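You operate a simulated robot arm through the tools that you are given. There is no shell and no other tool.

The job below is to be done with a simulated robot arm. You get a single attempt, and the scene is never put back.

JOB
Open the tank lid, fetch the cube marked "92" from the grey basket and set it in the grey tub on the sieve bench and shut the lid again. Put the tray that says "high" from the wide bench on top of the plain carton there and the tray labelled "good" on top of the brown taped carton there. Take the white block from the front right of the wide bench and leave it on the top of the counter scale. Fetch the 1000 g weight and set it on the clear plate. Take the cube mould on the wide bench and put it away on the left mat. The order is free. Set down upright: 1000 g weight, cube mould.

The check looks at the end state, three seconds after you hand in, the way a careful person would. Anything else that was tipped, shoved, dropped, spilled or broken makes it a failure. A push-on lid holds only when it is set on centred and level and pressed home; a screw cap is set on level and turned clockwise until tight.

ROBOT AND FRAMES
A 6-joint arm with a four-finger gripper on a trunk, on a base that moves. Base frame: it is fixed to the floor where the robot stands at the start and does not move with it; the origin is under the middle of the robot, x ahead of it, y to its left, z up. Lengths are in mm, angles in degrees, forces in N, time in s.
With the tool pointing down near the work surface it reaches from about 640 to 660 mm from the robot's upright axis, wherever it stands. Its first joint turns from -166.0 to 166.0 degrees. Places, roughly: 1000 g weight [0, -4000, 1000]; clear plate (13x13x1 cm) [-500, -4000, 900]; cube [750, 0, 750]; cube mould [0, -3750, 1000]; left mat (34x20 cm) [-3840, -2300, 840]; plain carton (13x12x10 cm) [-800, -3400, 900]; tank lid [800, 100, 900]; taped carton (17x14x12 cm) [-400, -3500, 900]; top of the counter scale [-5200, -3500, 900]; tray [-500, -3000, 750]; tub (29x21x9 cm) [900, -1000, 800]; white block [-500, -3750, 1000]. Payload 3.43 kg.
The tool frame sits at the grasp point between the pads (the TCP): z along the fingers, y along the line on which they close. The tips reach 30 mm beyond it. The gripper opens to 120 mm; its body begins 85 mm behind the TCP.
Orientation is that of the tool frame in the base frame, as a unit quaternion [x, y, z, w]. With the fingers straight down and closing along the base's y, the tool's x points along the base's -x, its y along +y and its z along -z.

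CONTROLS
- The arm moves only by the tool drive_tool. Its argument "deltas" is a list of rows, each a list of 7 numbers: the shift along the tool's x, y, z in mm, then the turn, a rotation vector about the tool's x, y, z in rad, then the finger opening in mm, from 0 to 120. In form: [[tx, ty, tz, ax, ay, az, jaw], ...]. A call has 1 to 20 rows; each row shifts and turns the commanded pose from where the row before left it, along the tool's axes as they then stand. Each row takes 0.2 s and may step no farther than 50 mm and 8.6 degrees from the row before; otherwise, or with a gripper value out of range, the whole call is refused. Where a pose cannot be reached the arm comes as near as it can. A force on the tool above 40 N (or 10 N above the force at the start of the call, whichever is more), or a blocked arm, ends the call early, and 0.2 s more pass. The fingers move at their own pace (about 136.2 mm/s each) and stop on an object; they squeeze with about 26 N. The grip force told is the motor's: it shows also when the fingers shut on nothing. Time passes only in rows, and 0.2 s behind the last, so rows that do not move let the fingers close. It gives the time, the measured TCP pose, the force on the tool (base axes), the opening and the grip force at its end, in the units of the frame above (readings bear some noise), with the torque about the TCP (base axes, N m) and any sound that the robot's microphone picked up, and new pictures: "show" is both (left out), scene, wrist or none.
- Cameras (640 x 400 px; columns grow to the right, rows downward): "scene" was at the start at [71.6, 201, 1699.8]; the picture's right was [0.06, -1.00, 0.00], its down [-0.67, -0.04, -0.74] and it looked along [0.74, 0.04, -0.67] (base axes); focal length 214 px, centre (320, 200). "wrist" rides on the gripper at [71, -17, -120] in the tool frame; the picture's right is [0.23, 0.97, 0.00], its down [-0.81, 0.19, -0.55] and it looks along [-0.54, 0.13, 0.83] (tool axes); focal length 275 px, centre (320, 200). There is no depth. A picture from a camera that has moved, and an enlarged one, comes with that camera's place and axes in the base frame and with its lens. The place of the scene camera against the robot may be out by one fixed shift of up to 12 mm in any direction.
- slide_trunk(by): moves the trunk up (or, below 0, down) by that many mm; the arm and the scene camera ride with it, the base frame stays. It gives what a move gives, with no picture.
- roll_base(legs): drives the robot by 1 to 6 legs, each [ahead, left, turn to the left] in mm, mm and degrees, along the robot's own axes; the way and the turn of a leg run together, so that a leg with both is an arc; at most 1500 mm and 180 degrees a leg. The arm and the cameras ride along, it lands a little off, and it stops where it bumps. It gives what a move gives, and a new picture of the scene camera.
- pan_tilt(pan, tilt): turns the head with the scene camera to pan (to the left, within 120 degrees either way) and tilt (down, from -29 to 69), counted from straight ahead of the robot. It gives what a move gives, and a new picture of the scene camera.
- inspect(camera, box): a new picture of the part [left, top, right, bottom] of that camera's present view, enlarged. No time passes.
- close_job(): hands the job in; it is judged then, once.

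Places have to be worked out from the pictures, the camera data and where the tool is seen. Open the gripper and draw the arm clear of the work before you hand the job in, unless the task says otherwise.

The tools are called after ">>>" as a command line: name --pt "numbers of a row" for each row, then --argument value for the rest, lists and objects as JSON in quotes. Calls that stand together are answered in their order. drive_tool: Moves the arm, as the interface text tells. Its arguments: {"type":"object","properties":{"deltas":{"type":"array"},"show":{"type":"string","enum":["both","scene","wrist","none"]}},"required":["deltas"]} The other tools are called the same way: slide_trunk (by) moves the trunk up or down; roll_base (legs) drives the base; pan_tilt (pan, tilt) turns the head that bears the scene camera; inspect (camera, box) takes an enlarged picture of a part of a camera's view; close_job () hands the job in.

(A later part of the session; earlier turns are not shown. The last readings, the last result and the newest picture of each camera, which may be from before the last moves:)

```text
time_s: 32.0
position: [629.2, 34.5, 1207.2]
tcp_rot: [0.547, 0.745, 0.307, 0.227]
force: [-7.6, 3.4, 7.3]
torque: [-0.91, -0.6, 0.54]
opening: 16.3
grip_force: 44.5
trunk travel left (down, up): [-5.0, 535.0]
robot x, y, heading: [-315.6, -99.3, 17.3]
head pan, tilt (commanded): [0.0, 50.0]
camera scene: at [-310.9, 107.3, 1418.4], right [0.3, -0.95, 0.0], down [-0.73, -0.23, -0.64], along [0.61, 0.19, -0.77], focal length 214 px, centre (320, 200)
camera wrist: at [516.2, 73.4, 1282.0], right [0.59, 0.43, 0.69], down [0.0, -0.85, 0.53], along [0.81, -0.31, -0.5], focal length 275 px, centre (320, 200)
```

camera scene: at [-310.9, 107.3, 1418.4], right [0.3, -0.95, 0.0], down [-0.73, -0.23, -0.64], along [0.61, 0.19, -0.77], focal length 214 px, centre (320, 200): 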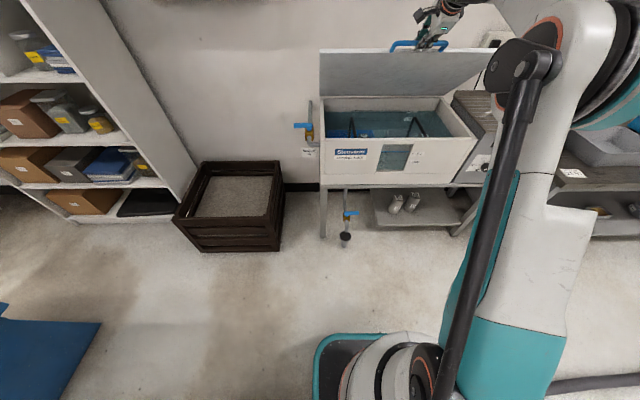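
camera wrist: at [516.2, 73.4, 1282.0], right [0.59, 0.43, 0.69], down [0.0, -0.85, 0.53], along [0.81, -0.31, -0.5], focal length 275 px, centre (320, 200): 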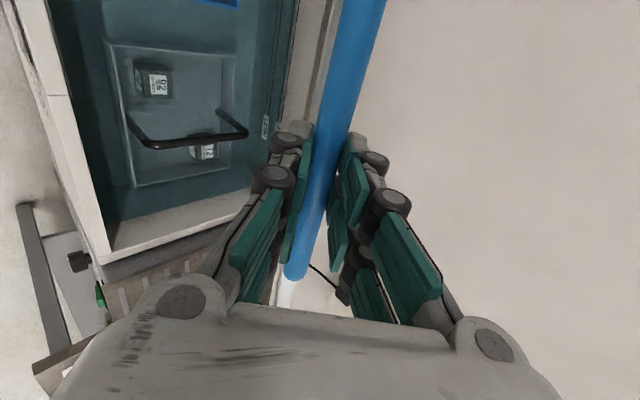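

The lid is at 45° and I can see the tank's water with a grey basket, a black handle and a cube marked 92. I'll continue the arc.

>>> drive_tool --pt "0 41 0.8 0.0873 0 0 0" --pt "0 41 1.2 0.0873 0 0 0" --pt "0 41 1.2 0.0873 0 0 0" --show "none"

```text
time_s: 32.9
position: [622.8, 37.0, 1210.0]
tcp_rot: [0.575, 0.777, 0.204, 0.156]
force: [24.7, -2.9, -23.0]
torque: [-1.57, -0.75, 0.82]
opening: 16.9
grip_force: 45.6
out of reach, approached as far as the arm can: row 1, 2, 3
trunk travel left (down, up): [-5.0, 535.0]
robot x, y, heading: [-310.1, -98.2, 17.2]
head pan, tilt (commanded): [0.0, 50.0]
stopped in row 3: the force on the tool passed its limit at 47 N (the readings are from after the stop); the commanded pose is now the measured one
```

The arm hit its outer limit with this steep pitch; a flatter tool reaches farther. Fitting the measured arc gives the hinge near A≈986, z≈861 and bar radius ≈498. I'll re-pitch the tool from 60° to 20° down about the bar while relieving the radial pull.

>>> drive_tool --pt "0 3.6 4.8 -0.1396 0 0 0" --pt "0 2.55 -0.7 -0.1396 0 0 0" --pt "0 2.54 0.2 -0.1396 0 0 0" --pt "0 2.47 0.7 -0.1396 0 0 0" --pt "0 2.4 1.3 -0.1396 0 0 0" --show "both"

```text
time_s: 33.2
position: [622.9, 38.5, 1212.7]
tcp_rot: [0.57, 0.771, 0.227, 0.174]
force: [10.7, -1.7, -10.1]
torque: [-1.6, -0.65, 1.0]
opening: 17.0
grip_force: 45.4
trunk travel left (down, up): [-5.0, 535.0]
robot x, y, heading: [-314.3, -94.5, 17.0]
head pan, tilt (commanded): [0.0, 50.0]
stopped in row 1: the force on the tool passed its limit at 49 N (the readings are from after the stop); the commanded pose is now the measured one
camera scene: at [-305.1, 106.6, 1418.6], right [0.29, -0.96, 0.0], down [-0.73, -0.22, -0.64], along [0.61, 0.19, -0.77], focal length 214 px, centre (320, 200)
camera wrist: at [525.4, 83.8, 1304.1], right [0.71, 0.46, 0.53], down [0.1, -0.81, 0.58], along [0.7, -0.36, -0.62], focal length 275 px, centre (320, 200)
```

scene: 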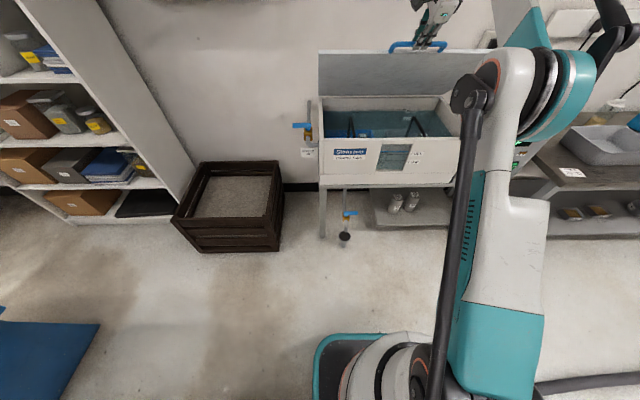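
wrist: 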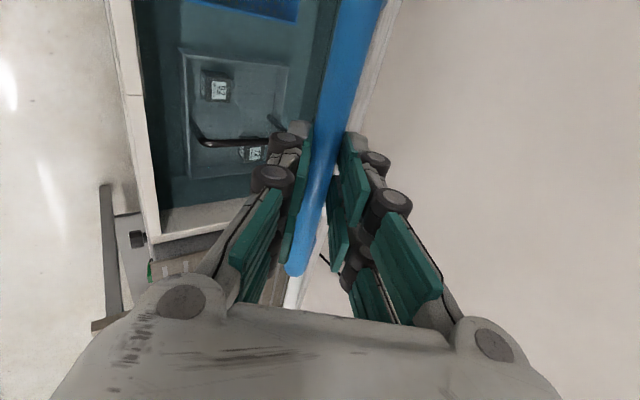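

A force transient stopped the move, but the grip still holds (opening 17). I'll go on in smaller, gentler rows.

>>> drive_tool --pt "0 0.5 1.5 -0.05 0 0 0" --pt "0 0 1 -0.05 0 0 0" --pt "0 0 0.5 -0.05 0 0 0" --show "none"

```text
time_s: 34.0
position: [621.5, 38.4, 1212.3]
tcp_rot: [0.555, 0.751, 0.285, 0.216]
force: [0.1, -6.4, -0.5]
torque: [-0.42, 0.21, 1.45]
opening: 16.9
grip_force: 44.9
trunk travel left (down, up): [-5.0, 535.0]
robot x, y, heading: [-315.6, -95.7, 17.2]
head pan, tilt (commanded): [0.0, 50.0]
```

Forces relaxed to near zero. I'll continue flattening the pitch to about 20°.

>>> drive_tool --pt "0 -0.6 0 -0.06 0 0 0" --pt "0 -0.6 0 -0.06 0 0 0" --pt "0 -0.6 0 -0.06 0 0 0" --pt "0 -0.6 0 -0.06 0 0 0" --pt "0 -0.6 0 -0.06 0 0 0" --pt "0 -0.6 0 -0.06 0 0 0" --pt "0 -0.6 0 -0.06 0 0 0" --pt "0 -0.6 0 -0.06 0 0 0" --show "none"

```text
time_s: 35.8
position: [620.1, 37.8, 1207.6]
tcp_rot: [0.489, 0.661, 0.455, 0.341]
force: [5.2, -5.9, -6.0]
torque: [0.35, 0.52, -0.04]
opening: 17.0
grip_force: 44.7
trunk travel left (down, up): [-5.0, 535.0]
robot x, y, heading: [-310.6, -101.1, 17.3]
head pan, tilt (commanded): [0.0, 50.0]
```

Pitch is now ~20° with low forces. I'll advance along the arc in 4° steps while slowly flattening the tool further.

>>> drive_tool --pt "0 31 15 -0.061 0 0 0" --pt "0 28.9 18.6 -0.061 0 0 0" --show "none"

```text
time_s: 36.4
position: [669.8, 54.5, 1253.8]
tcp_rot: [0.466, 0.632, 0.495, 0.371]
force: [4.8, -0.5, -8.9]
torque: [0.82, 0.78, -1.41]
opening: 16.7
grip_force: 45.0
trunk travel left (down, up): [-5.0, 535.0]
robot x, y, heading: [-313.4, -99.4, 16.7]
head pan, tilt (commanded): [0.0, 50.0]
```

Going well; forces are low at about 51°. Continuing.

>>> drive_tool --pt "0 26.3 22.5 -0.061 0 0 0" --pt "0 23.2 25.8 -0.061 0 0 0" --show "none"

```text
time_s: 37.0
position: [725.4, 73.5, 1291.3]
tcp_rot: [0.442, 0.602, 0.533, 0.398]
force: [4.3, 7.0, 0.5]
torque: [0.79, -1.5, -0.1]
opening: 15.7
grip_force: 43.9
trunk travel left (down, up): [-5.0, 535.0]
robot x, y, heading: [-308.5, -97.8, 17.1]
head pan, tilt (commanded): [0.0, 50.0]
```

About 59° now. Continuing with the next two steps.

>>> drive_tool --pt "0 19.6 28.2 -0.061 0 0 0" --pt "0 15.8 30.6 -0.061 0 0 0" --show "both"

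```text
time_s: 37.6
position: [781.5, 88.1, 1323.4]
tcp_rot: [0.418, 0.568, 0.568, 0.424]
force: [-0.9, 0.0, -0.1]
torque: [-0.02, -0.02, 0.0]
opening: 0.1
grip_force: 33.9
trunk travel left (down, up): [-5.0, 535.0]
robot x, y, heading: [-307.6, -97.8, 17.1]
head pan, tilt (commanded): [0.0, 50.0]
camera scene: at [-306.8, 106.5, 1418.3], right [0.29, -0.96, 0.0], down [-0.73, -0.22, -0.64], along [0.61, 0.19, -0.77], focal length 214 px, centre (320, 200)
camera wrist: at [646.4, 122.0, 1305.9], right [-0.08, 0.23, 0.97], down [-0.3, -0.94, 0.19], along [0.95, -0.27, 0.14], focal length 275 px, centre (320, 200)
```

scene: 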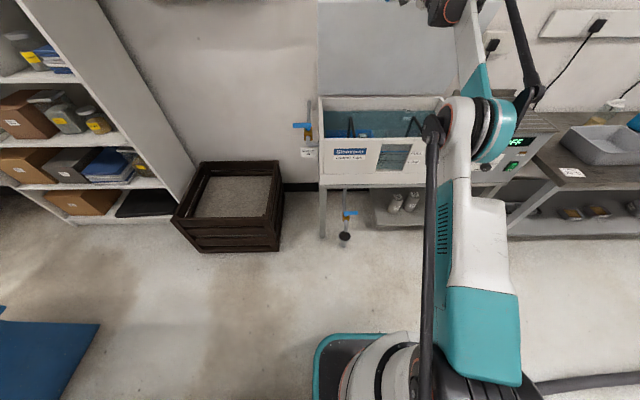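
wrist: 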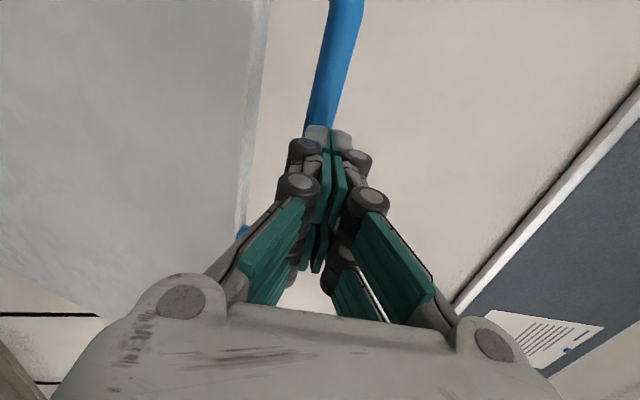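

The bar slipped out over the fingertips; the fingers are now closed just in front of (robot side of) the bar, so they also block the lid from falling. I'll hold a moment and look at whether the lid is moving.

>>> drive_tool --pt "0 0 5 0 0 0 0" --show "both"

```text
time_s: 38.0
position: [782.1, 90.7, 1322.4]
tcp_rot: [0.417, 0.568, 0.568, 0.425]
force: [0.2, -0.2, -0.3]
torque: [-0.04, 0.02, -0.02]
opening: 0.0
grip_force: 33.5
out of reach, approached as far as the arm can: row 1
trunk travel left (down, up): [-5.0, 535.0]
robot x, y, heading: [-312.6, -95.3, 17.1]
head pan, tilt (commanded): [0.0, 50.0]
camera scene: at [-308.1, 106.3, 1418.5], right [0.29, -0.96, 0.0], down [-0.73, -0.22, -0.64], along [0.61, 0.19, -0.77], focal length 214 px, centre (320, 200)
camera wrist: at [647.4, 123.2, 1305.4], right [-0.08, 0.23, 0.97], down [-0.3, -0.94, 0.19], along [0.95, -0.27, 0.14], focal length 275 px, centre (320, 200)
```

scene: 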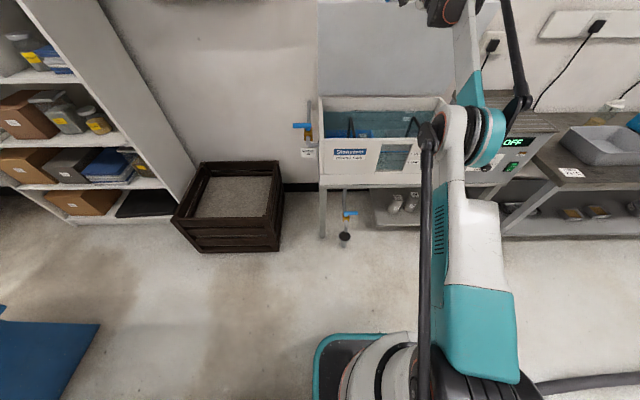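
wrist: 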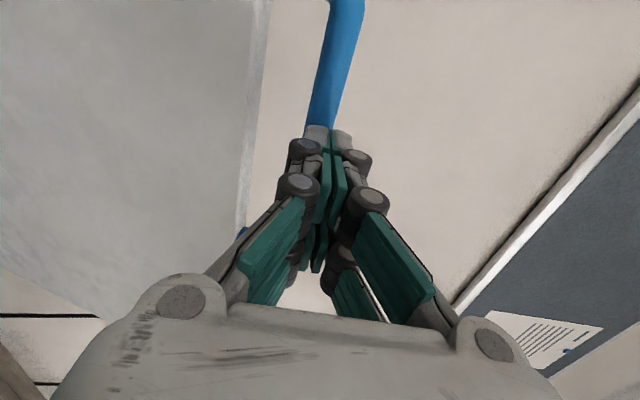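

The lid stays put by itself at roughly 68°, and the arm is at its outer limit. I'll retract the hand, drive the base forward, and then push the lid the rest of the way.

>>> drive_tool --pt "0 0 -40 0 0 0 0" --pt "0 0 -50 0 0 0 0" --pt "0 0 -50 0 0 0 0" --pt "0 0 -50 0 0 0 0" --pt "0 0 -50 0 0 0 0" --show "none"

>>> roll_base --legs '[[240, 0, 0]]'

```text
time_s: 39.2
position: [551.6, 22.0, 1319.5]
tcp_rot: [0.417, 0.568, 0.569, 0.425]
force: [1.4, 0.0, 0.2]
torque: [0.01, -0.02, -0.05]
opening: 0.0
grip_force: 33.4
trunk travel left (down, up): [-5.0, 535.0]
robot x, y, heading: [-313.0, -96.7, 17.0]
head pan, tilt (commanded): [0.0, 50.0]
```

```text
time_s: 41.0
position: [783.3, 93.0, 1319.9]
tcp_rot: [0.416, 0.569, 0.569, 0.424]
force: [0.5, -0.3, -0.4]
torque: [-0.03, 0.02, 0.0]
opening: 0.2
grip_force: 33.5
trunk travel left (down, up): [-5.0, 535.0]
robot x, y, heading: [-79.3, -24.4, 17.0]
head pan, tilt (commanded): [0.0, 50.0]
camera scene: at [-77.4, 177.2, 1418.4], right [0.29, -0.96, 0.0], down [-0.73, -0.23, -0.64], along [0.61, 0.19, -0.77], focal length 214 px, centre (320, 200)
```

scene: 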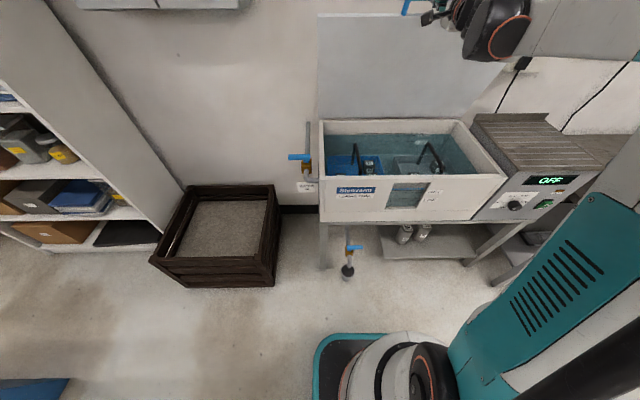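

The hand sits just in front of the bar again with plenty of reach. I'll push the bar forward gently along its arc.

>>> drive_tool --pt "0 5 15 0 0 0 0" --pt "0 6 15 0 0 0 0" --pt "0 5 15 0 0 0 0" --show "both"

```text
time_s: 41.8
position: [825.7, 106.8, 1336.5]
tcp_rot: [0.416, 0.568, 0.568, 0.425]
force: [-1.0, -0.7, 0.1]
torque: [-0.03, -0.03, -0.01]
opening: 0.0
grip_force: 33.7
trunk travel left (down, up): [-5.0, 535.0]
robot x, y, heading: [-81.3, -28.5, 17.1]
head pan, tilt (commanded): [0.0, 50.0]
camera scene: at [-77.4, 177.2, 1418.4], right [0.29, -0.96, 0.0], down [-0.73, -0.23, -0.64], along [0.61, 0.19, -0.77], focal length 214 px, centre (320, 200)
camera wrist: at [691.1, 139.7, 1318.8], right [-0.08, 0.23, 0.97], down [-0.29, -0.94, 0.19], along [0.95, -0.27, 0.14], focal length 275 px, centre (320, 200)
```

scene: 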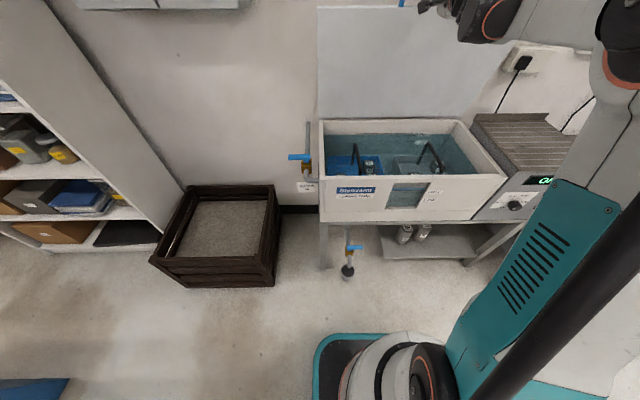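
wrist: 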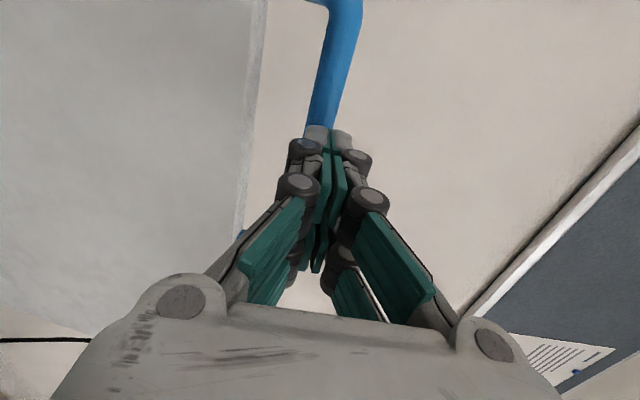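

The lid follows the push. I'll continue pushing gently.

>>> drive_tool --pt "0 4 15 0 0 0 0" --pt "0 4 15 0 0 0 0" --pt "0 3 15 0 0 0 0" --pt "0 3 15 0 0 0 0" --pt "0 2 15 0 0 0 0" --show "both"

```text
time_s: 42.9
position: [882.7, 123.4, 1359.3]
tcp_rot: [0.418, 0.565, 0.57, 0.425]
force: [-14.6, -3.2, 23.2]
torque: [0.35, -0.06, 0.21]
opening: 0.2
grip_force: 33.1
trunk travel left (down, up): [-5.0, 535.0]
robot x, y, heading: [-84.6, -25.5, 17.1]
head pan, tilt (commanded): [0.0, 50.0]
stopped in row 5: the force on the tool passed its limit at 52 N (the readings are from after the stop); the commanded pose is now the measured one
camera scene: at [-82.4, 176.1, 1418.8], right [0.29, -0.96, 0.0], down [-0.73, -0.22, -0.65], along [0.62, 0.19, -0.76], focal length 214 px, centre (320, 200)
camera wrist: at [747.6, 156.1, 1339.8], right [-0.08, 0.22, 0.97], down [-0.29, -0.94, 0.19], along [0.95, -0.27, 0.14], focal length 275 px, centre (320, 200)
```

scene: 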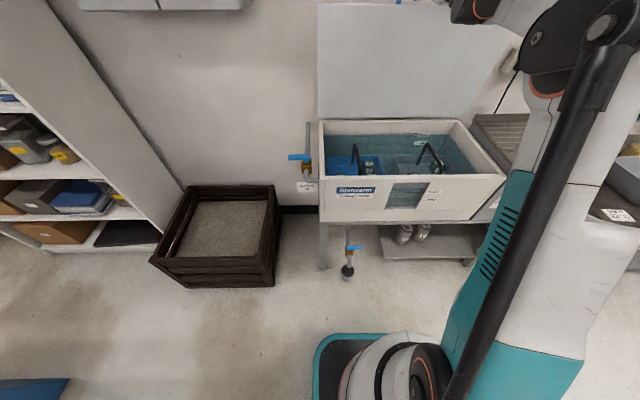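
wrist: 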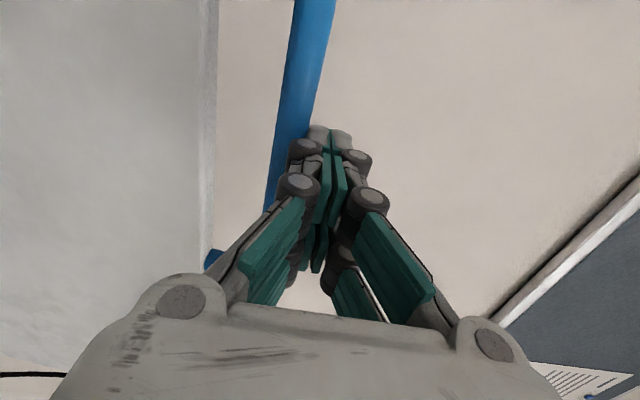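

The push met a firm stop (force limit), so the lid is likely at its open stop near 85°. I'll back straight off and look at the lid.

>>> drive_tool --pt "0 3 -10 0 0 0 0" --pt "0 3 -30 0 0 0 0" --pt "0 0 -50 0 0 0 0" --pt "0 0 -50 0 0 0 0" --pt "0 0 -50 0 0 0 0" --show "both"

```text
time_s: 44.1
position: [705.6, 68.5, 1355.9]
tcp_rot: [0.417, 0.567, 0.569, 0.425]
force: [-0.3, -0.4, -0.7]
torque: [0.02, 0.0, -0.02]
opening: 0.0
grip_force: 33.8
trunk travel left (down, up): [-5.0, 535.0]
robot x, y, heading: [-78.7, -27.0, 16.9]
head pan, tilt (commanded): [0.0, 50.0]
camera scene: at [-77.6, 177.2, 1418.5], right [0.29, -0.96, 0.0], down [-0.73, -0.23, -0.64], along [0.61, 0.19, -0.77], focal length 214 px, centre (320, 200)
camera wrist: at [570.3, 101.6, 1339.7], right [-0.08, 0.22, 0.97], down [-0.29, -0.94, 0.19], along [0.95, -0.27, 0.14], focal length 275 px, centre (320, 200)
```

scene: 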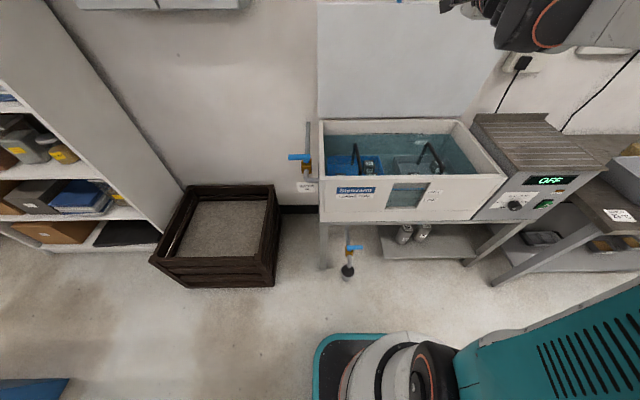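
wrist: 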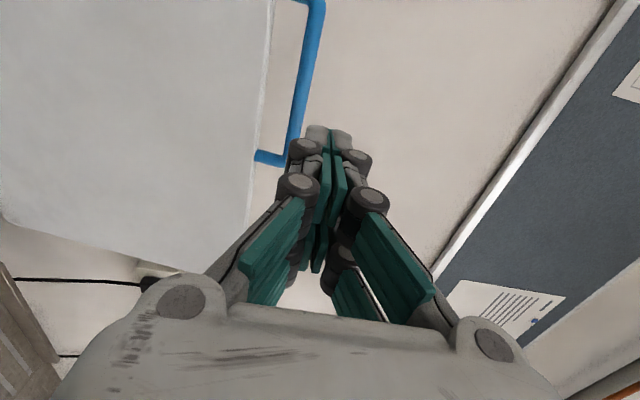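

The lid stays open near vertical. Now I'll look into the tank in detail.

>>> inspect --camera "scene" --box '[310, 110, 510, 235]'

>>> inspect --camera "scene" --box '[370, 125, 470, 187]'

```text
3.20 times, centred on (410, 172) of scene
camera zoom: at [-77.6, 177.2, 1418.5], right [0.29, -0.96, 0.0], down [-0.73, -0.23, -0.64], along [0.61, 0.19, -0.77], focal length 686 px, centre (32, 288)
```

zoom: 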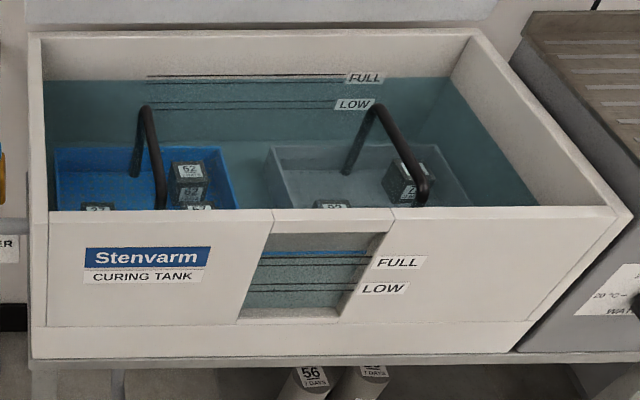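

```text
6.40 times, centred on (420, 156) of scene
camera zoom: at [-77.6, 177.2, 1418.5], right [0.29, -0.96, 0.0], down [-0.73, -0.23, -0.64], along [0.61, 0.19, -0.77], focal length 1373 px, centre (-320, 482)
```

zoom: 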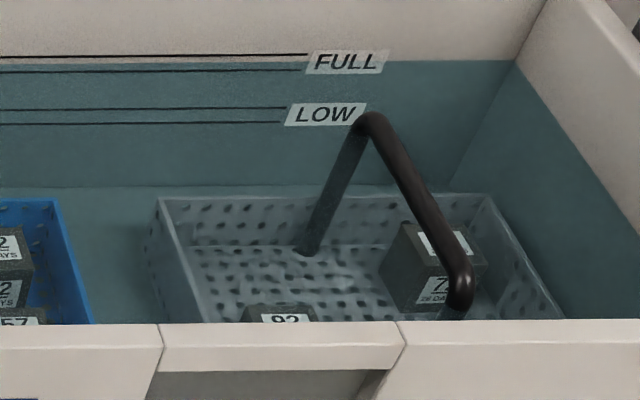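

The grey basket is the right one; cube "92" is near its front-left, below the handle's left side. I'll point the tool down above the tank to see it with the wrist camera.

>>> drive_tool --pt "0 0 0 0.1428 0 0 60" --pt "0 0 0 0.1428 0 0 60" --pt "0 0 0 0.1428 0 0 60" --pt "0 0 0 0.1428 0 0 60" --pt "0 0 0 0.1428 0 0 60" --pt "0 0 0 0.1428 0 0 60" --pt "0 0 0 0.1428 0 0 60" --pt "0 0 0 0.1428 0 0 60" --pt "0 0 0 0.1428 0 0 60" --pt "0 0 0 0.1428 0 0 60" --pt "0 0 0 0.1428 0 0 60" --show "both"

```text
time_s: 46.5
position: [642.1, 62.7, 1291.2]
tcp_rot: [0.596, 0.803, -0.001, 0.003]
force: [3.7, 0.9, -2.1]
torque: [-0.05, 0.34, -0.04]
opening: 60.0
grip_force: 0.1
out of reach, approached as far as the arm can: row 9, 10, 11
trunk travel left (down, up): [-5.0, 535.0]
robot x, y, heading: [-81.5, -29.9, 17.1]
head pan, tilt (commanded): [0.0, 50.0]
camera scene: at [-73.3, 177.7, 1418.4], right [0.29, -0.96, 0.0], down [-0.73, -0.23, -0.64], along [0.61, 0.19, -0.77], focal length 214 px, centre (320, 200)
camera wrist: at [606.6, 126.3, 1412.5], right [0.86, 0.5, 0.0], down [0.42, -0.72, 0.56], along [0.28, -0.48, -0.83], focal length 275 px, centre (320, 200)
```

scene: 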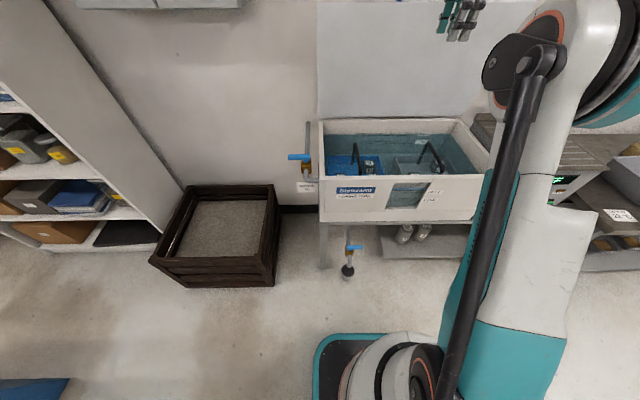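
wrist: 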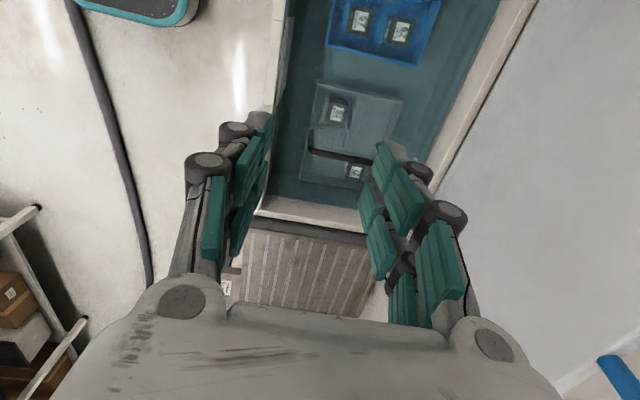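

The tool points down and the wrist camera sees both cubes in the grey basket. I'll enlarge to read and measure.

>>> inspect --camera "wrist" --box '[280, 70, 420, 200]'

```text
3.08 times, centred on (350, 135) of wrist
camera zoom: at [606.6, 126.3, 1412.5], right [0.86, 0.5, 0.0], down [0.42, -0.72, 0.56], along [0.28, -0.48, -0.83], focal length 847 px, centre (228, 400)
```

zoom: 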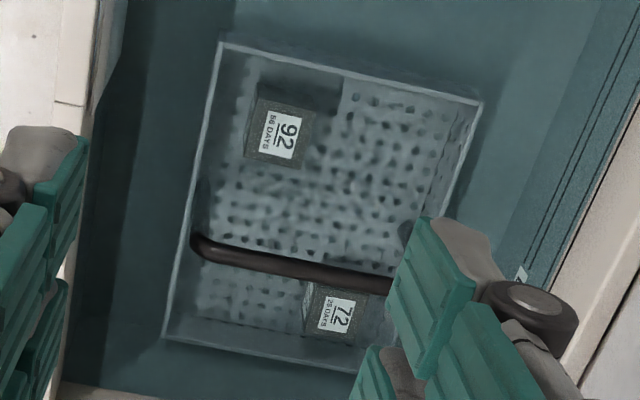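

Cube 92 (about 50 mm) is at roughly A≈698, L≈-239 in tank coordinates; the other cube is 72. I'll move above cube 92 and lower for a closer look.

>>> drive_tool --pt "-27 16 35 0 0 0 90" --pt "-27 16 35 0 0 0 90" --pt "-27 16 35 0 0 0 90" --pt "-27 16 35 0 0 0 90" --pt "0 0 45 0 0 0 90" --pt "0 0 45 0 0 0 90" --show "both"

```text
time_s: 47.9
position: [732.9, -24.2, 1066.0]
tcp_rot: [0.595, 0.803, 0.0, 0.005]
force: [0.4, -0.1, -0.1]
torque: [-0.02, -0.04, 0.0]
opening: 89.8
grip_force: 0.1
trunk travel left (down, up): [-5.0, 535.0]
robot x, y, heading: [-83.7, -27.8, 17.0]
head pan, tilt (commanded): [0.0, 50.0]
camera scene: at [-77.9, 177.2, 1418.4], right [0.29, -0.96, 0.0], down [-0.73, -0.23, -0.64], along [0.61, 0.19, -0.77], focal length 214 px, centre (320, 200)
camera wrist: at [696.1, 39.7, 1187.7], right [0.86, 0.5, 0.01], down [0.41, -0.72, 0.56], along [0.29, -0.48, -0.83], focal length 275 px, centre (320, 200)
```

scene: 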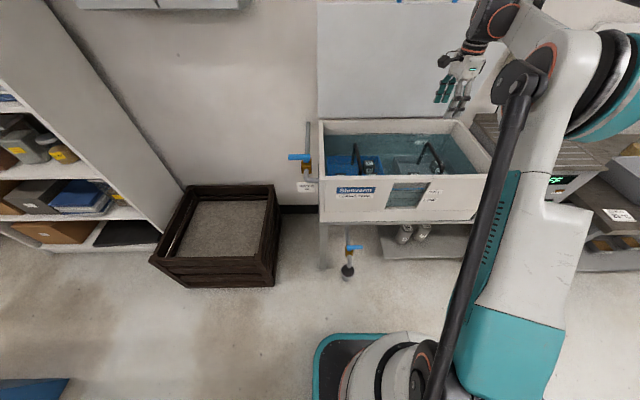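
wrist: 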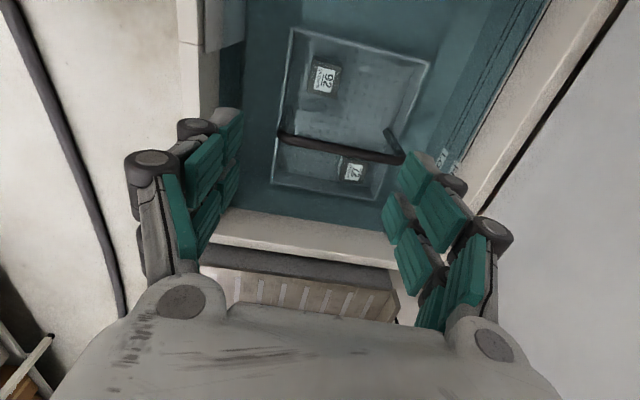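

I'll enlarge this closer view to get the cube's position and angle.

>>> inspect --camera "wrist" --box '[260, 20, 440, 220]'

>>> drive_tool --pt "0 5 45 0 0 0 90" --pt "0 5 45 0 0 0 90" --show "wrist"

>>> inspect --camera "wrist" --box '[240, 0, 440, 160]'

```text
2.00 times, centred on (350, 120) of wrist
camera zoom: at [696.1, 39.7, 1187.7], right [0.86, 0.5, 0.01], down [0.41, -0.72, 0.56], along [0.29, -0.48, -0.83], focal length 551 px, centre (260, 360)
```

zoom: 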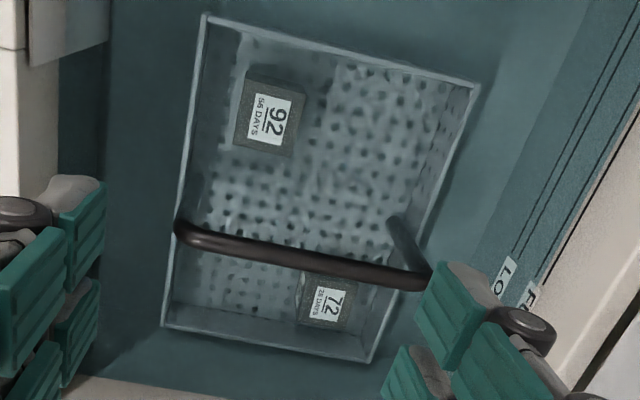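

```text
time_s: 48.5
position: [742.8, -21.4, 975.0]
tcp_rot: [0.595, 0.803, 0.001, 0.005]
force: [-0.4, 0.2, 0.6]
torque: [-0.02, -0.04, 0.02]
opening: 89.8
grip_force: 0.0
trunk travel left (down, up): [-5.0, 535.0]
robot x, y, heading: [-87.3, -27.6, 17.3]
head pan, tilt (commanded): [0.0, 50.0]
camera wrist: at [706.5, 42.2, 1097.4], right [0.86, 0.5, 0.01], down [0.41, -0.72, 0.56], along [0.29, -0.48, -0.83], focal length 275 px, centre (320, 200)
```

wrist: 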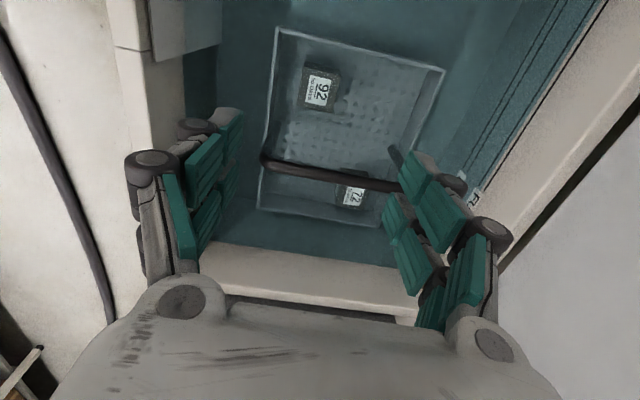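

```text
2.50 times, centred on (340, 80) of wrist
camera zoom: at [706.5, 42.2, 1097.4], right [0.86, 0.5, 0.01], down [0.41, -0.72, 0.56], along [0.29, -0.48, -0.83], focal length 688 px, centre (270, 500)
```

zoom: 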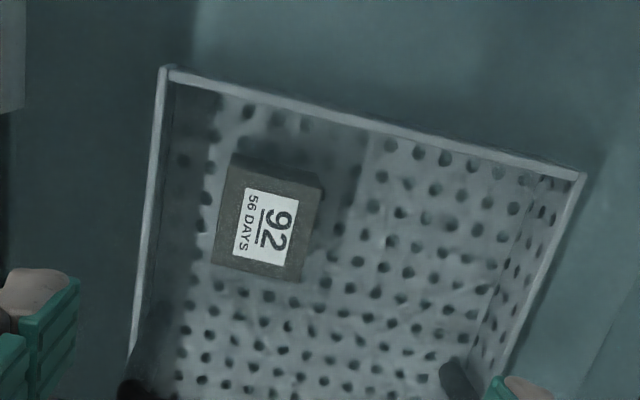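

Cube 92 computes to A≈703, L≈-249, top z≈725, ~46–48 mm, aligned with the tank; the handle bar runs at L≈-315, top z≈815, so closing along A (as now) clears it. I'll centre over the cube, narrow the jaws to 66 mm and descend part way.

>>> drive_tool --pt "-6 2 0 0 0 0 66" --pt "0 0 45 0 0 0 66" --pt "0 0 45 0 0 0 66" --pt "0 0 45 0 0 0 66" --show "both"

>>> inspect --camera "wrist" --box '[200, 0, 440, 200]'

```text
time_s: 49.5
position: [749.7, -26.5, 839.4]
tcp_rot: [0.596, 0.803, 0.0, 0.005]
force: [-0.5, -0.7, -0.3]
torque: [0.0, -0.03, 0.0]
opening: 65.9
grip_force: 0.1
trunk travel left (down, up): [-5.0, 535.0]
robot x, y, heading: [-78.9, -26.5, 17.2]
head pan, tilt (commanded): [0.0, 50.0]
camera scene: at [-77.7, 177.1, 1418.4], right [0.29, -0.96, 0.0], down [-0.73, -0.23, -0.64], along [0.61, 0.19, -0.77], focal length 214 px, centre (320, 200)
camera wrist: at [712.6, 36.8, 961.0], right [0.86, 0.5, 0.01], down [0.41, -0.72, 0.56], along [0.29, -0.48, -0.83], focal length 275 px, centre (320, 200)
```

scene: 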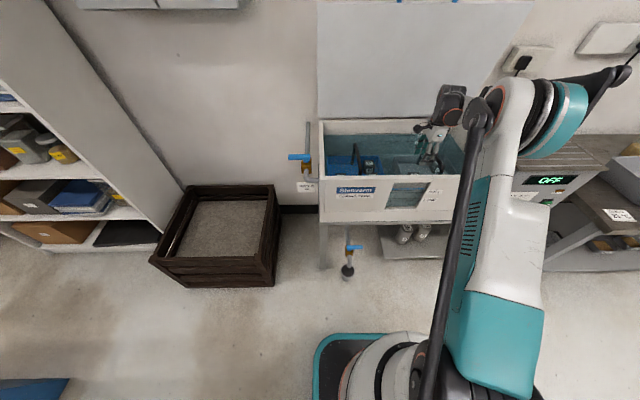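
wrist: 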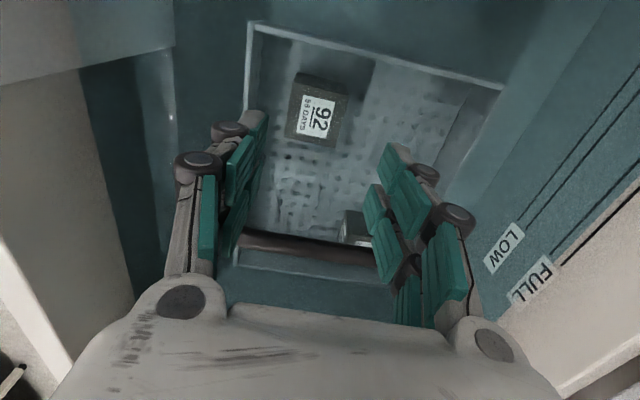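

```text
2.00 times, centred on (320, 100) of wrist
camera zoom: at [712.6, 36.8, 961.0], right [0.86, 0.5, 0.01], down [0.41, -0.72, 0.56], along [0.29, -0.48, -0.83], focal length 551 px, centre (320, 400)
```

zoom: 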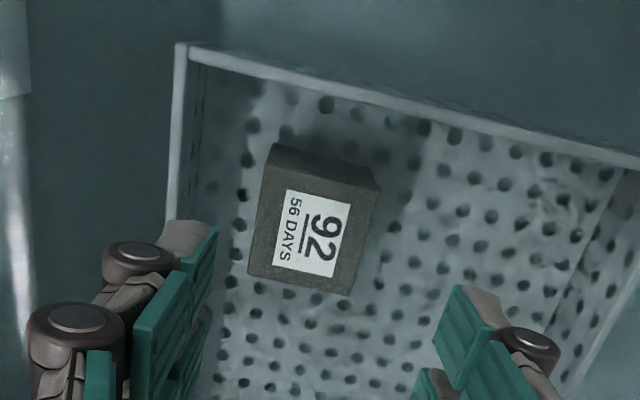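

The cube is centred within a few mm between the pads and the fingers (≈14 mm thick) clear the basket wall by ~10 mm. I'll descend further so the tips straddle the cube's top.

>>> drive_tool --pt "0 -2 40 0 0 0 66" --pt "0 0 40 0 0 0 66" --pt "0 0 17 0 0 0 66" --show "wrist"

```text
time_s: 50.3
position: [748.8, -27.2, 743.6]
tcp_rot: [0.595, 0.803, 0.001, 0.005]
force: [-0.6, 0.3, -0.1]
torque: [-0.04, -0.04, -0.02]
opening: 66.1
grip_force: 0.0
trunk travel left (down, up): [-5.0, 535.0]
robot x, y, heading: [-83.0, -26.8, 17.1]
head pan, tilt (commanded): [0.0, 50.0]
camera wrist: at [711.3, 35.2, 864.4], right [0.86, 0.5, 0.01], down [0.41, -0.72, 0.56], along [0.29, -0.48, -0.83], focal length 275 px, centre (320, 200)
```

wrist: 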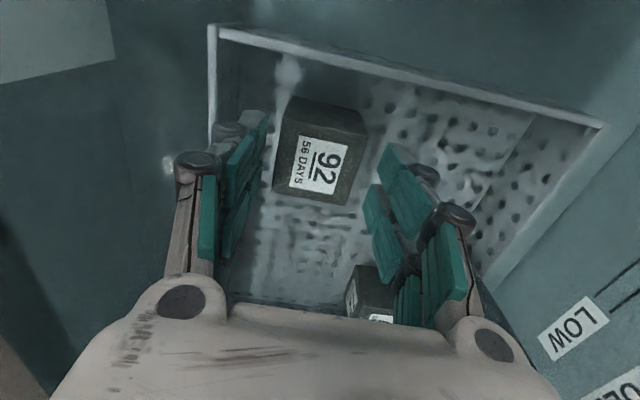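

The tips straddle the cube with margins on both sides (cube centre ≈+4 mm left, −2 mm). I'll nudge left 3 mm, go down 27 mm and close.

>>> drive_tool --pt "3 0 14 0 0 0 66" --pt "0 0 13 0 0 0 66" --pt "0 0 0 0 0 0 40" --pt "0 0 0 0 0 0 20" --pt "0 0 0 0 0 0 20" --pt "0 0 0 0 0 0 20" --show "wrist"

```text
time_s: 51.7
position: [748.5, -26.0, 717.3]
tcp_rot: [0.595, 0.804, 0.001, 0.004]
force: [-0.5, 0.1, -0.3]
torque: [0.05, 0.01, 0.03]
opening: 49.6
grip_force: 26.0
trunk travel left (down, up): [-5.0, 535.0]
robot x, y, heading: [-79.1, -25.1, 17.2]
head pan, tilt (commanded): [0.0, 50.0]
camera wrist: at [710.3, 38.2, 838.0], right [0.86, 0.5, 0.01], down [0.41, -0.72, 0.56], along [0.29, -0.48, -0.83], focal length 275 px, centre (320, 200)
```

wrist: 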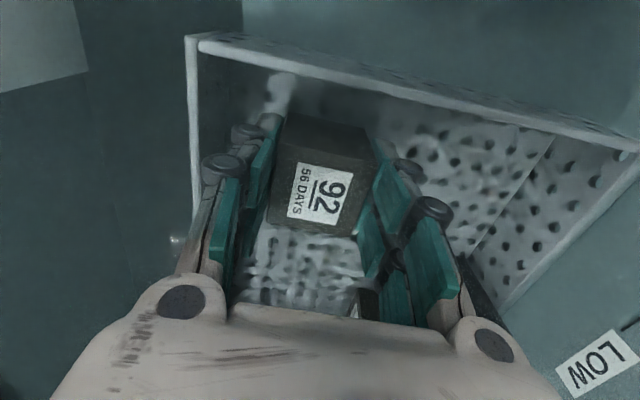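

The jaws stopped at 49.6 mm, so the cube is 50 mm and its top is nearer z≈705; the grip is only on its upper edge. I'll reopen, shift 8 mm right to centre, go 20 mm lower and close again.

>>> drive_tool --pt "0 0 0 0 0 0 66" --pt "0 0 0 0 0 0 66" --pt "-8 0 0 0 0 0 66" --pt "0 0 10 0 0 0 66" --pt "0 0 10 0 0 0 66" --pt "0 0 0 0 0 0 40" --pt "0 0 0 0 0 0 20" --pt "0 0 0 0 0 0 20" --pt "0 0 0 0 0 0 20" --show "wrist"

```text
time_s: 53.7
position: [749.5, -33.2, 698.5]
tcp_rot: [0.595, 0.803, 0.0, 0.004]
force: [0.1, -0.2, 1.2]
torque: [-0.01, 0.04, 0.01]
opening: 49.4
grip_force: 26.2
trunk travel left (down, up): [-5.0, 535.0]
robot x, y, heading: [-82.7, -29.5, 16.9]
head pan, tilt (commanded): [0.0, 50.0]
camera wrist: at [712.5, 30.6, 818.1], right [0.86, 0.5, 0.01], down [0.41, -0.72, 0.56], along [0.29, -0.48, -0.83], focal length 275 px, centre (320, 200)
```

wrist: 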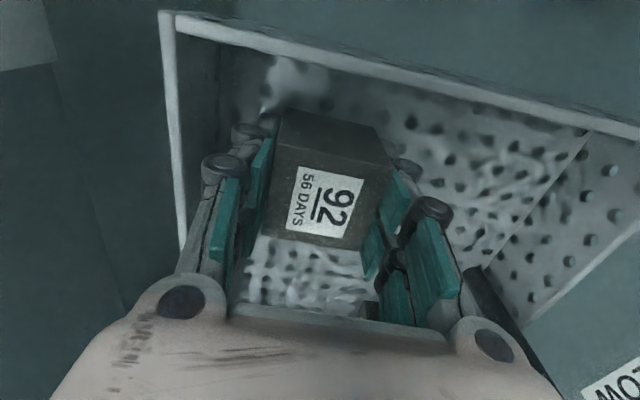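

Good grip on the cube. I'll lift straight up out of the tank.

>>> drive_tool --pt "0 0 -25 0 0 0 20" --pt "0 0 -45 0 0 0 20" --pt "0 0 -45 0 0 0 20" --pt "0 0 -45 0 0 0 20" --pt "0 0 -45 0 0 0 20" --pt "0 0 -45 0 0 0 20" --pt "0 0 -45 0 0 0 20" --pt "0 0 -45 0 0 0 20" --show "both"

```text
time_s: 55.5
position: [747.7, -31.8, 1038.0]
tcp_rot: [0.595, 0.803, 0.0, 0.004]
force: [0.1, 0.5, -0.9]
torque: [-0.01, 0.01, 0.0]
opening: 20.1
grip_force: 0.1
trunk travel left (down, up): [-5.0, 535.0]
robot x, y, heading: [-83.2, -25.1, 17.4]
head pan, tilt (commanded): [0.0, 50.0]
camera scene: at [-77.4, 177.1, 1418.5], right [0.29, -0.96, 0.0], down [-0.73, -0.23, -0.64], along [0.61, 0.19, -0.77], focal length 214 px, centre (320, 200)
camera wrist: at [711.3, 32.0, 1158.6], right [0.86, 0.5, 0.01], down [0.41, -0.72, 0.56], along [0.29, -0.48, -0.83], focal length 275 px, centre (320, 200)
```

scene: 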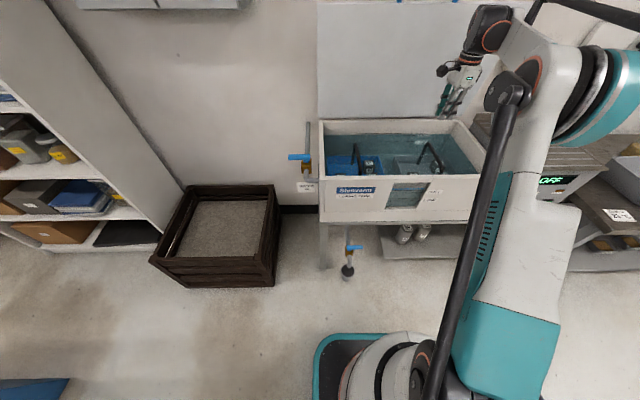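
wrist: 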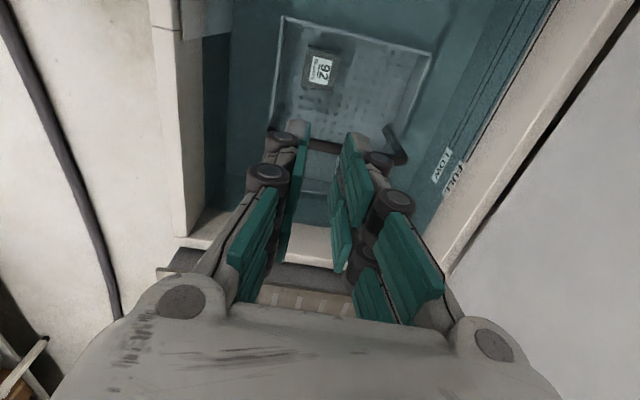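

The cube slipped out and sits in the basket, apparently upright. I'll check its pose before retrying.

>>> inspect --camera "wrist" --box '[250, 0, 450, 160]'

>>> inspect --camera "scene" --box '[370, 125, 470, 187]'

```text
2.50 times, centred on (350, 80) of wrist
camera zoom: at [711.3, 32.0, 1158.6], right [0.86, 0.5, 0.01], down [0.41, -0.72, 0.56], along [0.29, -0.48, -0.83], focal length 688 px, centre (245, 500)
```

zoom: 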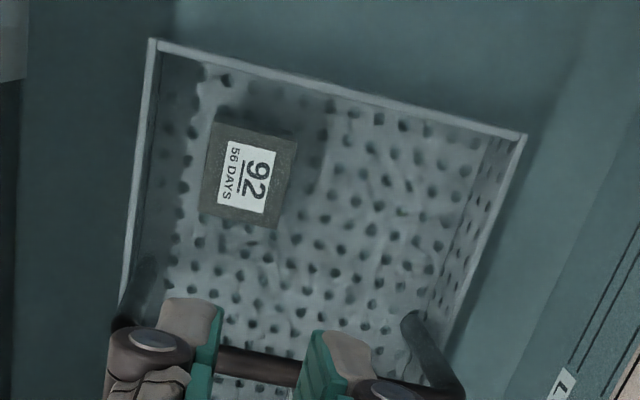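

```text
6.40 times, centred on (420, 156) of scene
camera zoom: at [-77.4, 177.1, 1418.5], right [0.29, -0.96, 0.0], down [-0.73, -0.23, -0.64], along [0.61, 0.19, -0.77], focal length 1373 px, centre (-320, 482)
```

zoom: 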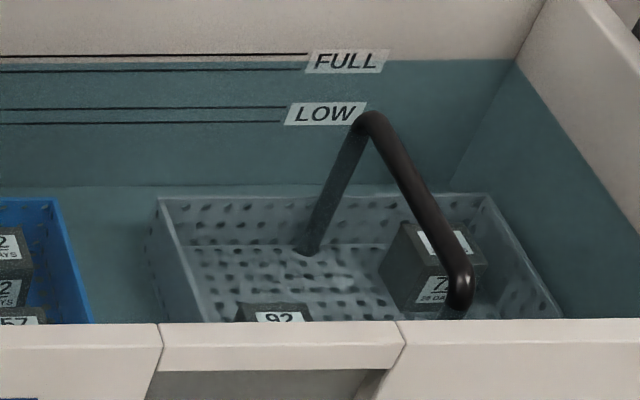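

The cube sits in the same spot, upright. I'll descend again with jaws at 68 mm, then check closely before closing harder and lifting slowly.

>>> drive_tool --pt "4 0 0 0 0 0 68" --pt "0 0 48 0 0 0 68" --pt "0 0 48 0 0 0 68" --pt "0 0 48 0 0 0 68" --pt "0 0 48 0 0 0 68" --pt "0 0 48 0 0 0 68" --pt "0 0 48 0 0 0 68" --show "wrist"

>>> inspect --camera "wrist" --box '[180, 60, 460, 300]'

```text
time_s: 57.1
position: [748.3, -28.5, 747.3]
tcp_rot: [0.595, 0.803, 0.0, 0.004]
force: [0.6, 0.4, 0.3]
torque: [0.02, -0.06, -0.01]
opening: 68.0
grip_force: 0.1
trunk travel left (down, up): [-5.0, 535.0]
robot x, y, heading: [-84.3, -26.0, 17.1]
head pan, tilt (commanded): [0.0, 50.0]
camera wrist: at [711.5, 35.8, 869.2], right [0.86, 0.5, 0.01], down [0.41, -0.72, 0.56], along [0.29, -0.48, -0.83], focal length 275 px, centre (320, 200)
```

wrist: 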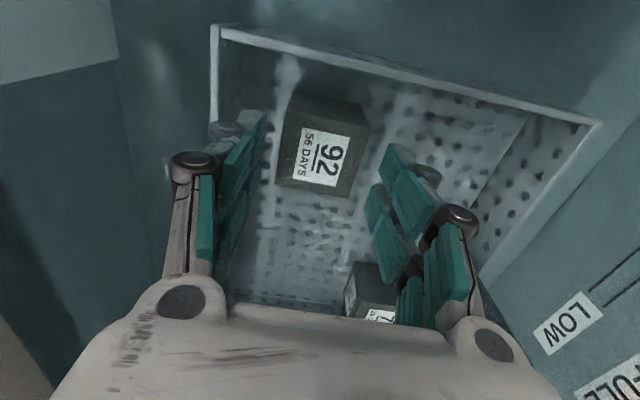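

```text
1.67 times, centred on (320, 180) of wrist
camera zoom: at [711.5, 35.8, 869.2], right [0.86, 0.5, 0.01], down [0.41, -0.72, 0.56], along [0.29, -0.48, -0.83], focal length 459 px, centre (320, 233)
```

zoom: 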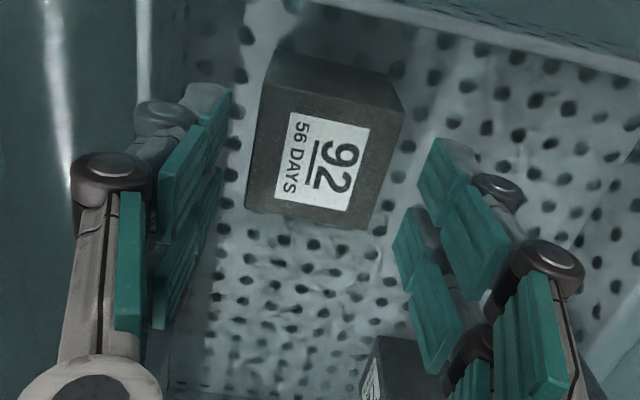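

Close view: cube top z≈709, centred within ~1 mm. I'll go down 54 mm, close with full command and hold, then lift just a little.

>>> drive_tool --pt "-1 0 20 0 0 0 68" --pt "0 0 20 0 0 0 68" --pt "0 0 14 0 0 0 68" --pt "0 0 0 0 0 0 40" --pt "0 0 0 0 0 0 0" --pt "0 0 0 0 0 0 0" --pt "0 0 0 0 0 0 0" --pt "0 0 0 0 0 0 0" --pt "0 0 -6 0 0 0 0" --pt "0 0 -8 0 0 0 0" --pt "0 0 -10 0 0 0 0" --show "wrist"

```text
time_s: 59.5
position: [749.2, -31.0, 718.4]
tcp_rot: [0.596, 0.803, 0.001, 0.004]
force: [-0.3, 0.4, -2.7]
torque: [-0.01, 0.0, -0.02]
opening: 49.6
grip_force: 26.4
trunk travel left (down, up): [-5.0, 535.0]
robot x, y, heading: [-81.5, -28.5, 17.1]
head pan, tilt (commanded): [0.0, 50.0]
camera wrist: at [712.1, 34.2, 839.7], right [0.86, 0.5, 0.01], down [0.41, -0.72, 0.56], along [0.29, -0.48, -0.83], focal length 275 px, centre (320, 200)
```

wrist: 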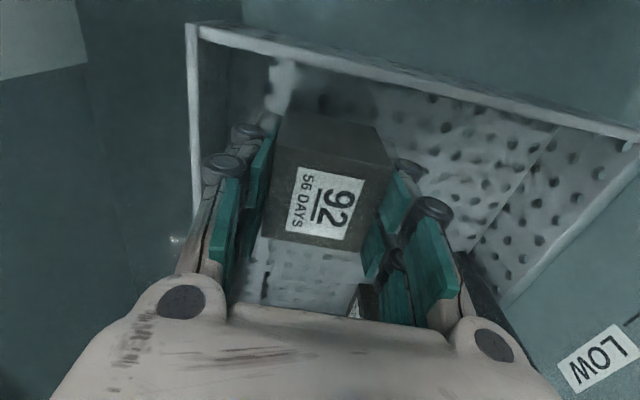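

The cube is lifting with the tool (−2.7 N). I'll continue up at a gentle pace.

>>> drive_tool --pt "0 0 -12 0 0 0 0" --pt "0 0 -15 0 0 0 0" --pt "0 0 -18 0 0 0 0" --pt "0 0 -20 0 0 0 0" --pt "0 0 -20 0 0 0 0" --pt "0 0 -20 0 0 0 0" --show "wrist"

```text
time_s: 60.9
position: [747.9, -29.6, 825.5]
tcp_rot: [0.595, 0.803, 0.001, 0.007]
force: [-0.1, 0.5, -2.4]
torque: [-0.04, 0.01, -0.01]
opening: 49.6
grip_force: 26.2
trunk travel left (down, up): [-5.0, 535.0]
robot x, y, heading: [-82.8, -30.2, 17.0]
head pan, tilt (commanded): [0.0, 50.0]
camera wrist: at [711.1, 34.0, 945.3], right [0.86, 0.5, 0.01], down [0.41, -0.72, 0.56], along [0.29, -0.48, -0.83], focal length 275 px, centre (320, 200)
```

wrist: 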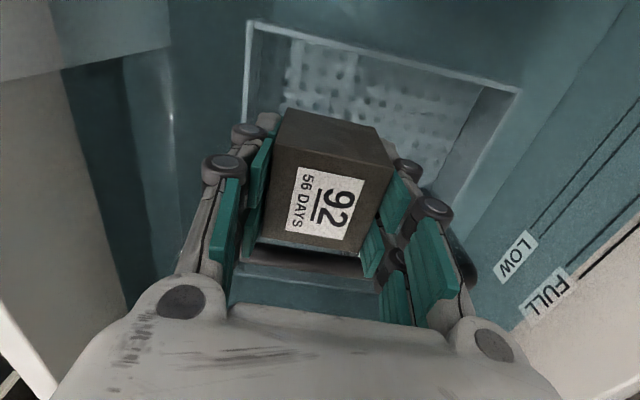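

Holding well. Continuing the lift clear of the rim.

>>> drive_tool --pt "0 0 -20 0 0 0 0" --pt "0 0 -25 0 0 0 0" --pt "0 0 -25 0 0 0 0" --pt "0 0 -25 0 0 0 0" --pt "0 0 -25 0 0 0 0" --pt "0 0 -25 0 0 0 0" --pt "0 0 -25 0 0 0 0" --pt "0 0 -25 0 0 0 0" --show "both"

```text
time_s: 62.7
position: [747.7, -28.5, 1020.3]
tcp_rot: [0.595, 0.804, 0.001, 0.005]
force: [0.3, -0.3, -2.5]
torque: [-0.03, -0.04, 0.01]
opening: 49.7
grip_force: 25.7
trunk travel left (down, up): [-5.0, 535.0]
robot x, y, heading: [-79.2, -28.0, 17.1]
head pan, tilt (commanded): [0.0, 50.0]
camera scene: at [-77.2, 177.1, 1418.5], right [0.29, -0.96, 0.0], down [-0.73, -0.23, -0.64], along [0.61, 0.19, -0.77], focal length 214 px, centre (320, 200)
camera wrist: at [710.0, 35.0, 1140.2], right [0.86, 0.5, 0.01], down [0.41, -0.72, 0.56], along [0.29, -0.48, -0.83], focal length 275 px, centre (320, 200)
```

scene: 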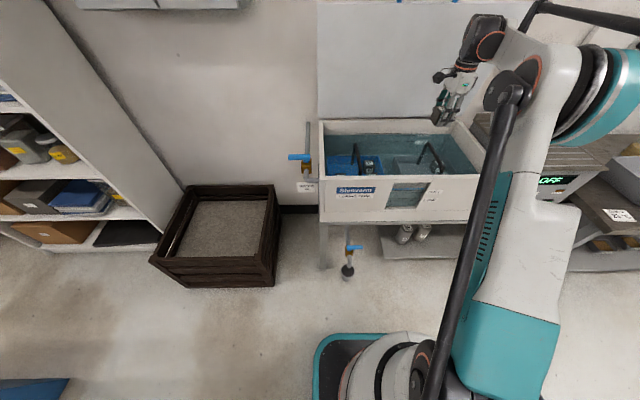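
wrist: 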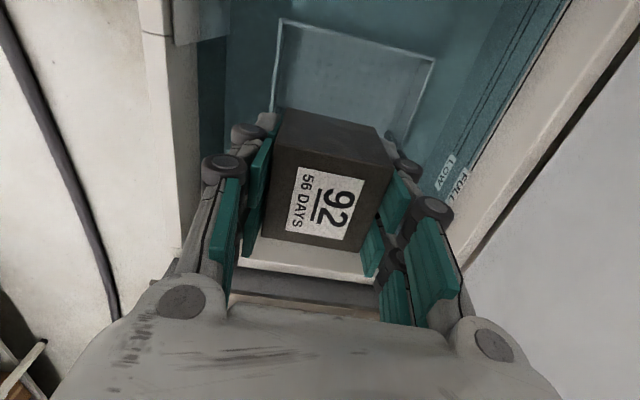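

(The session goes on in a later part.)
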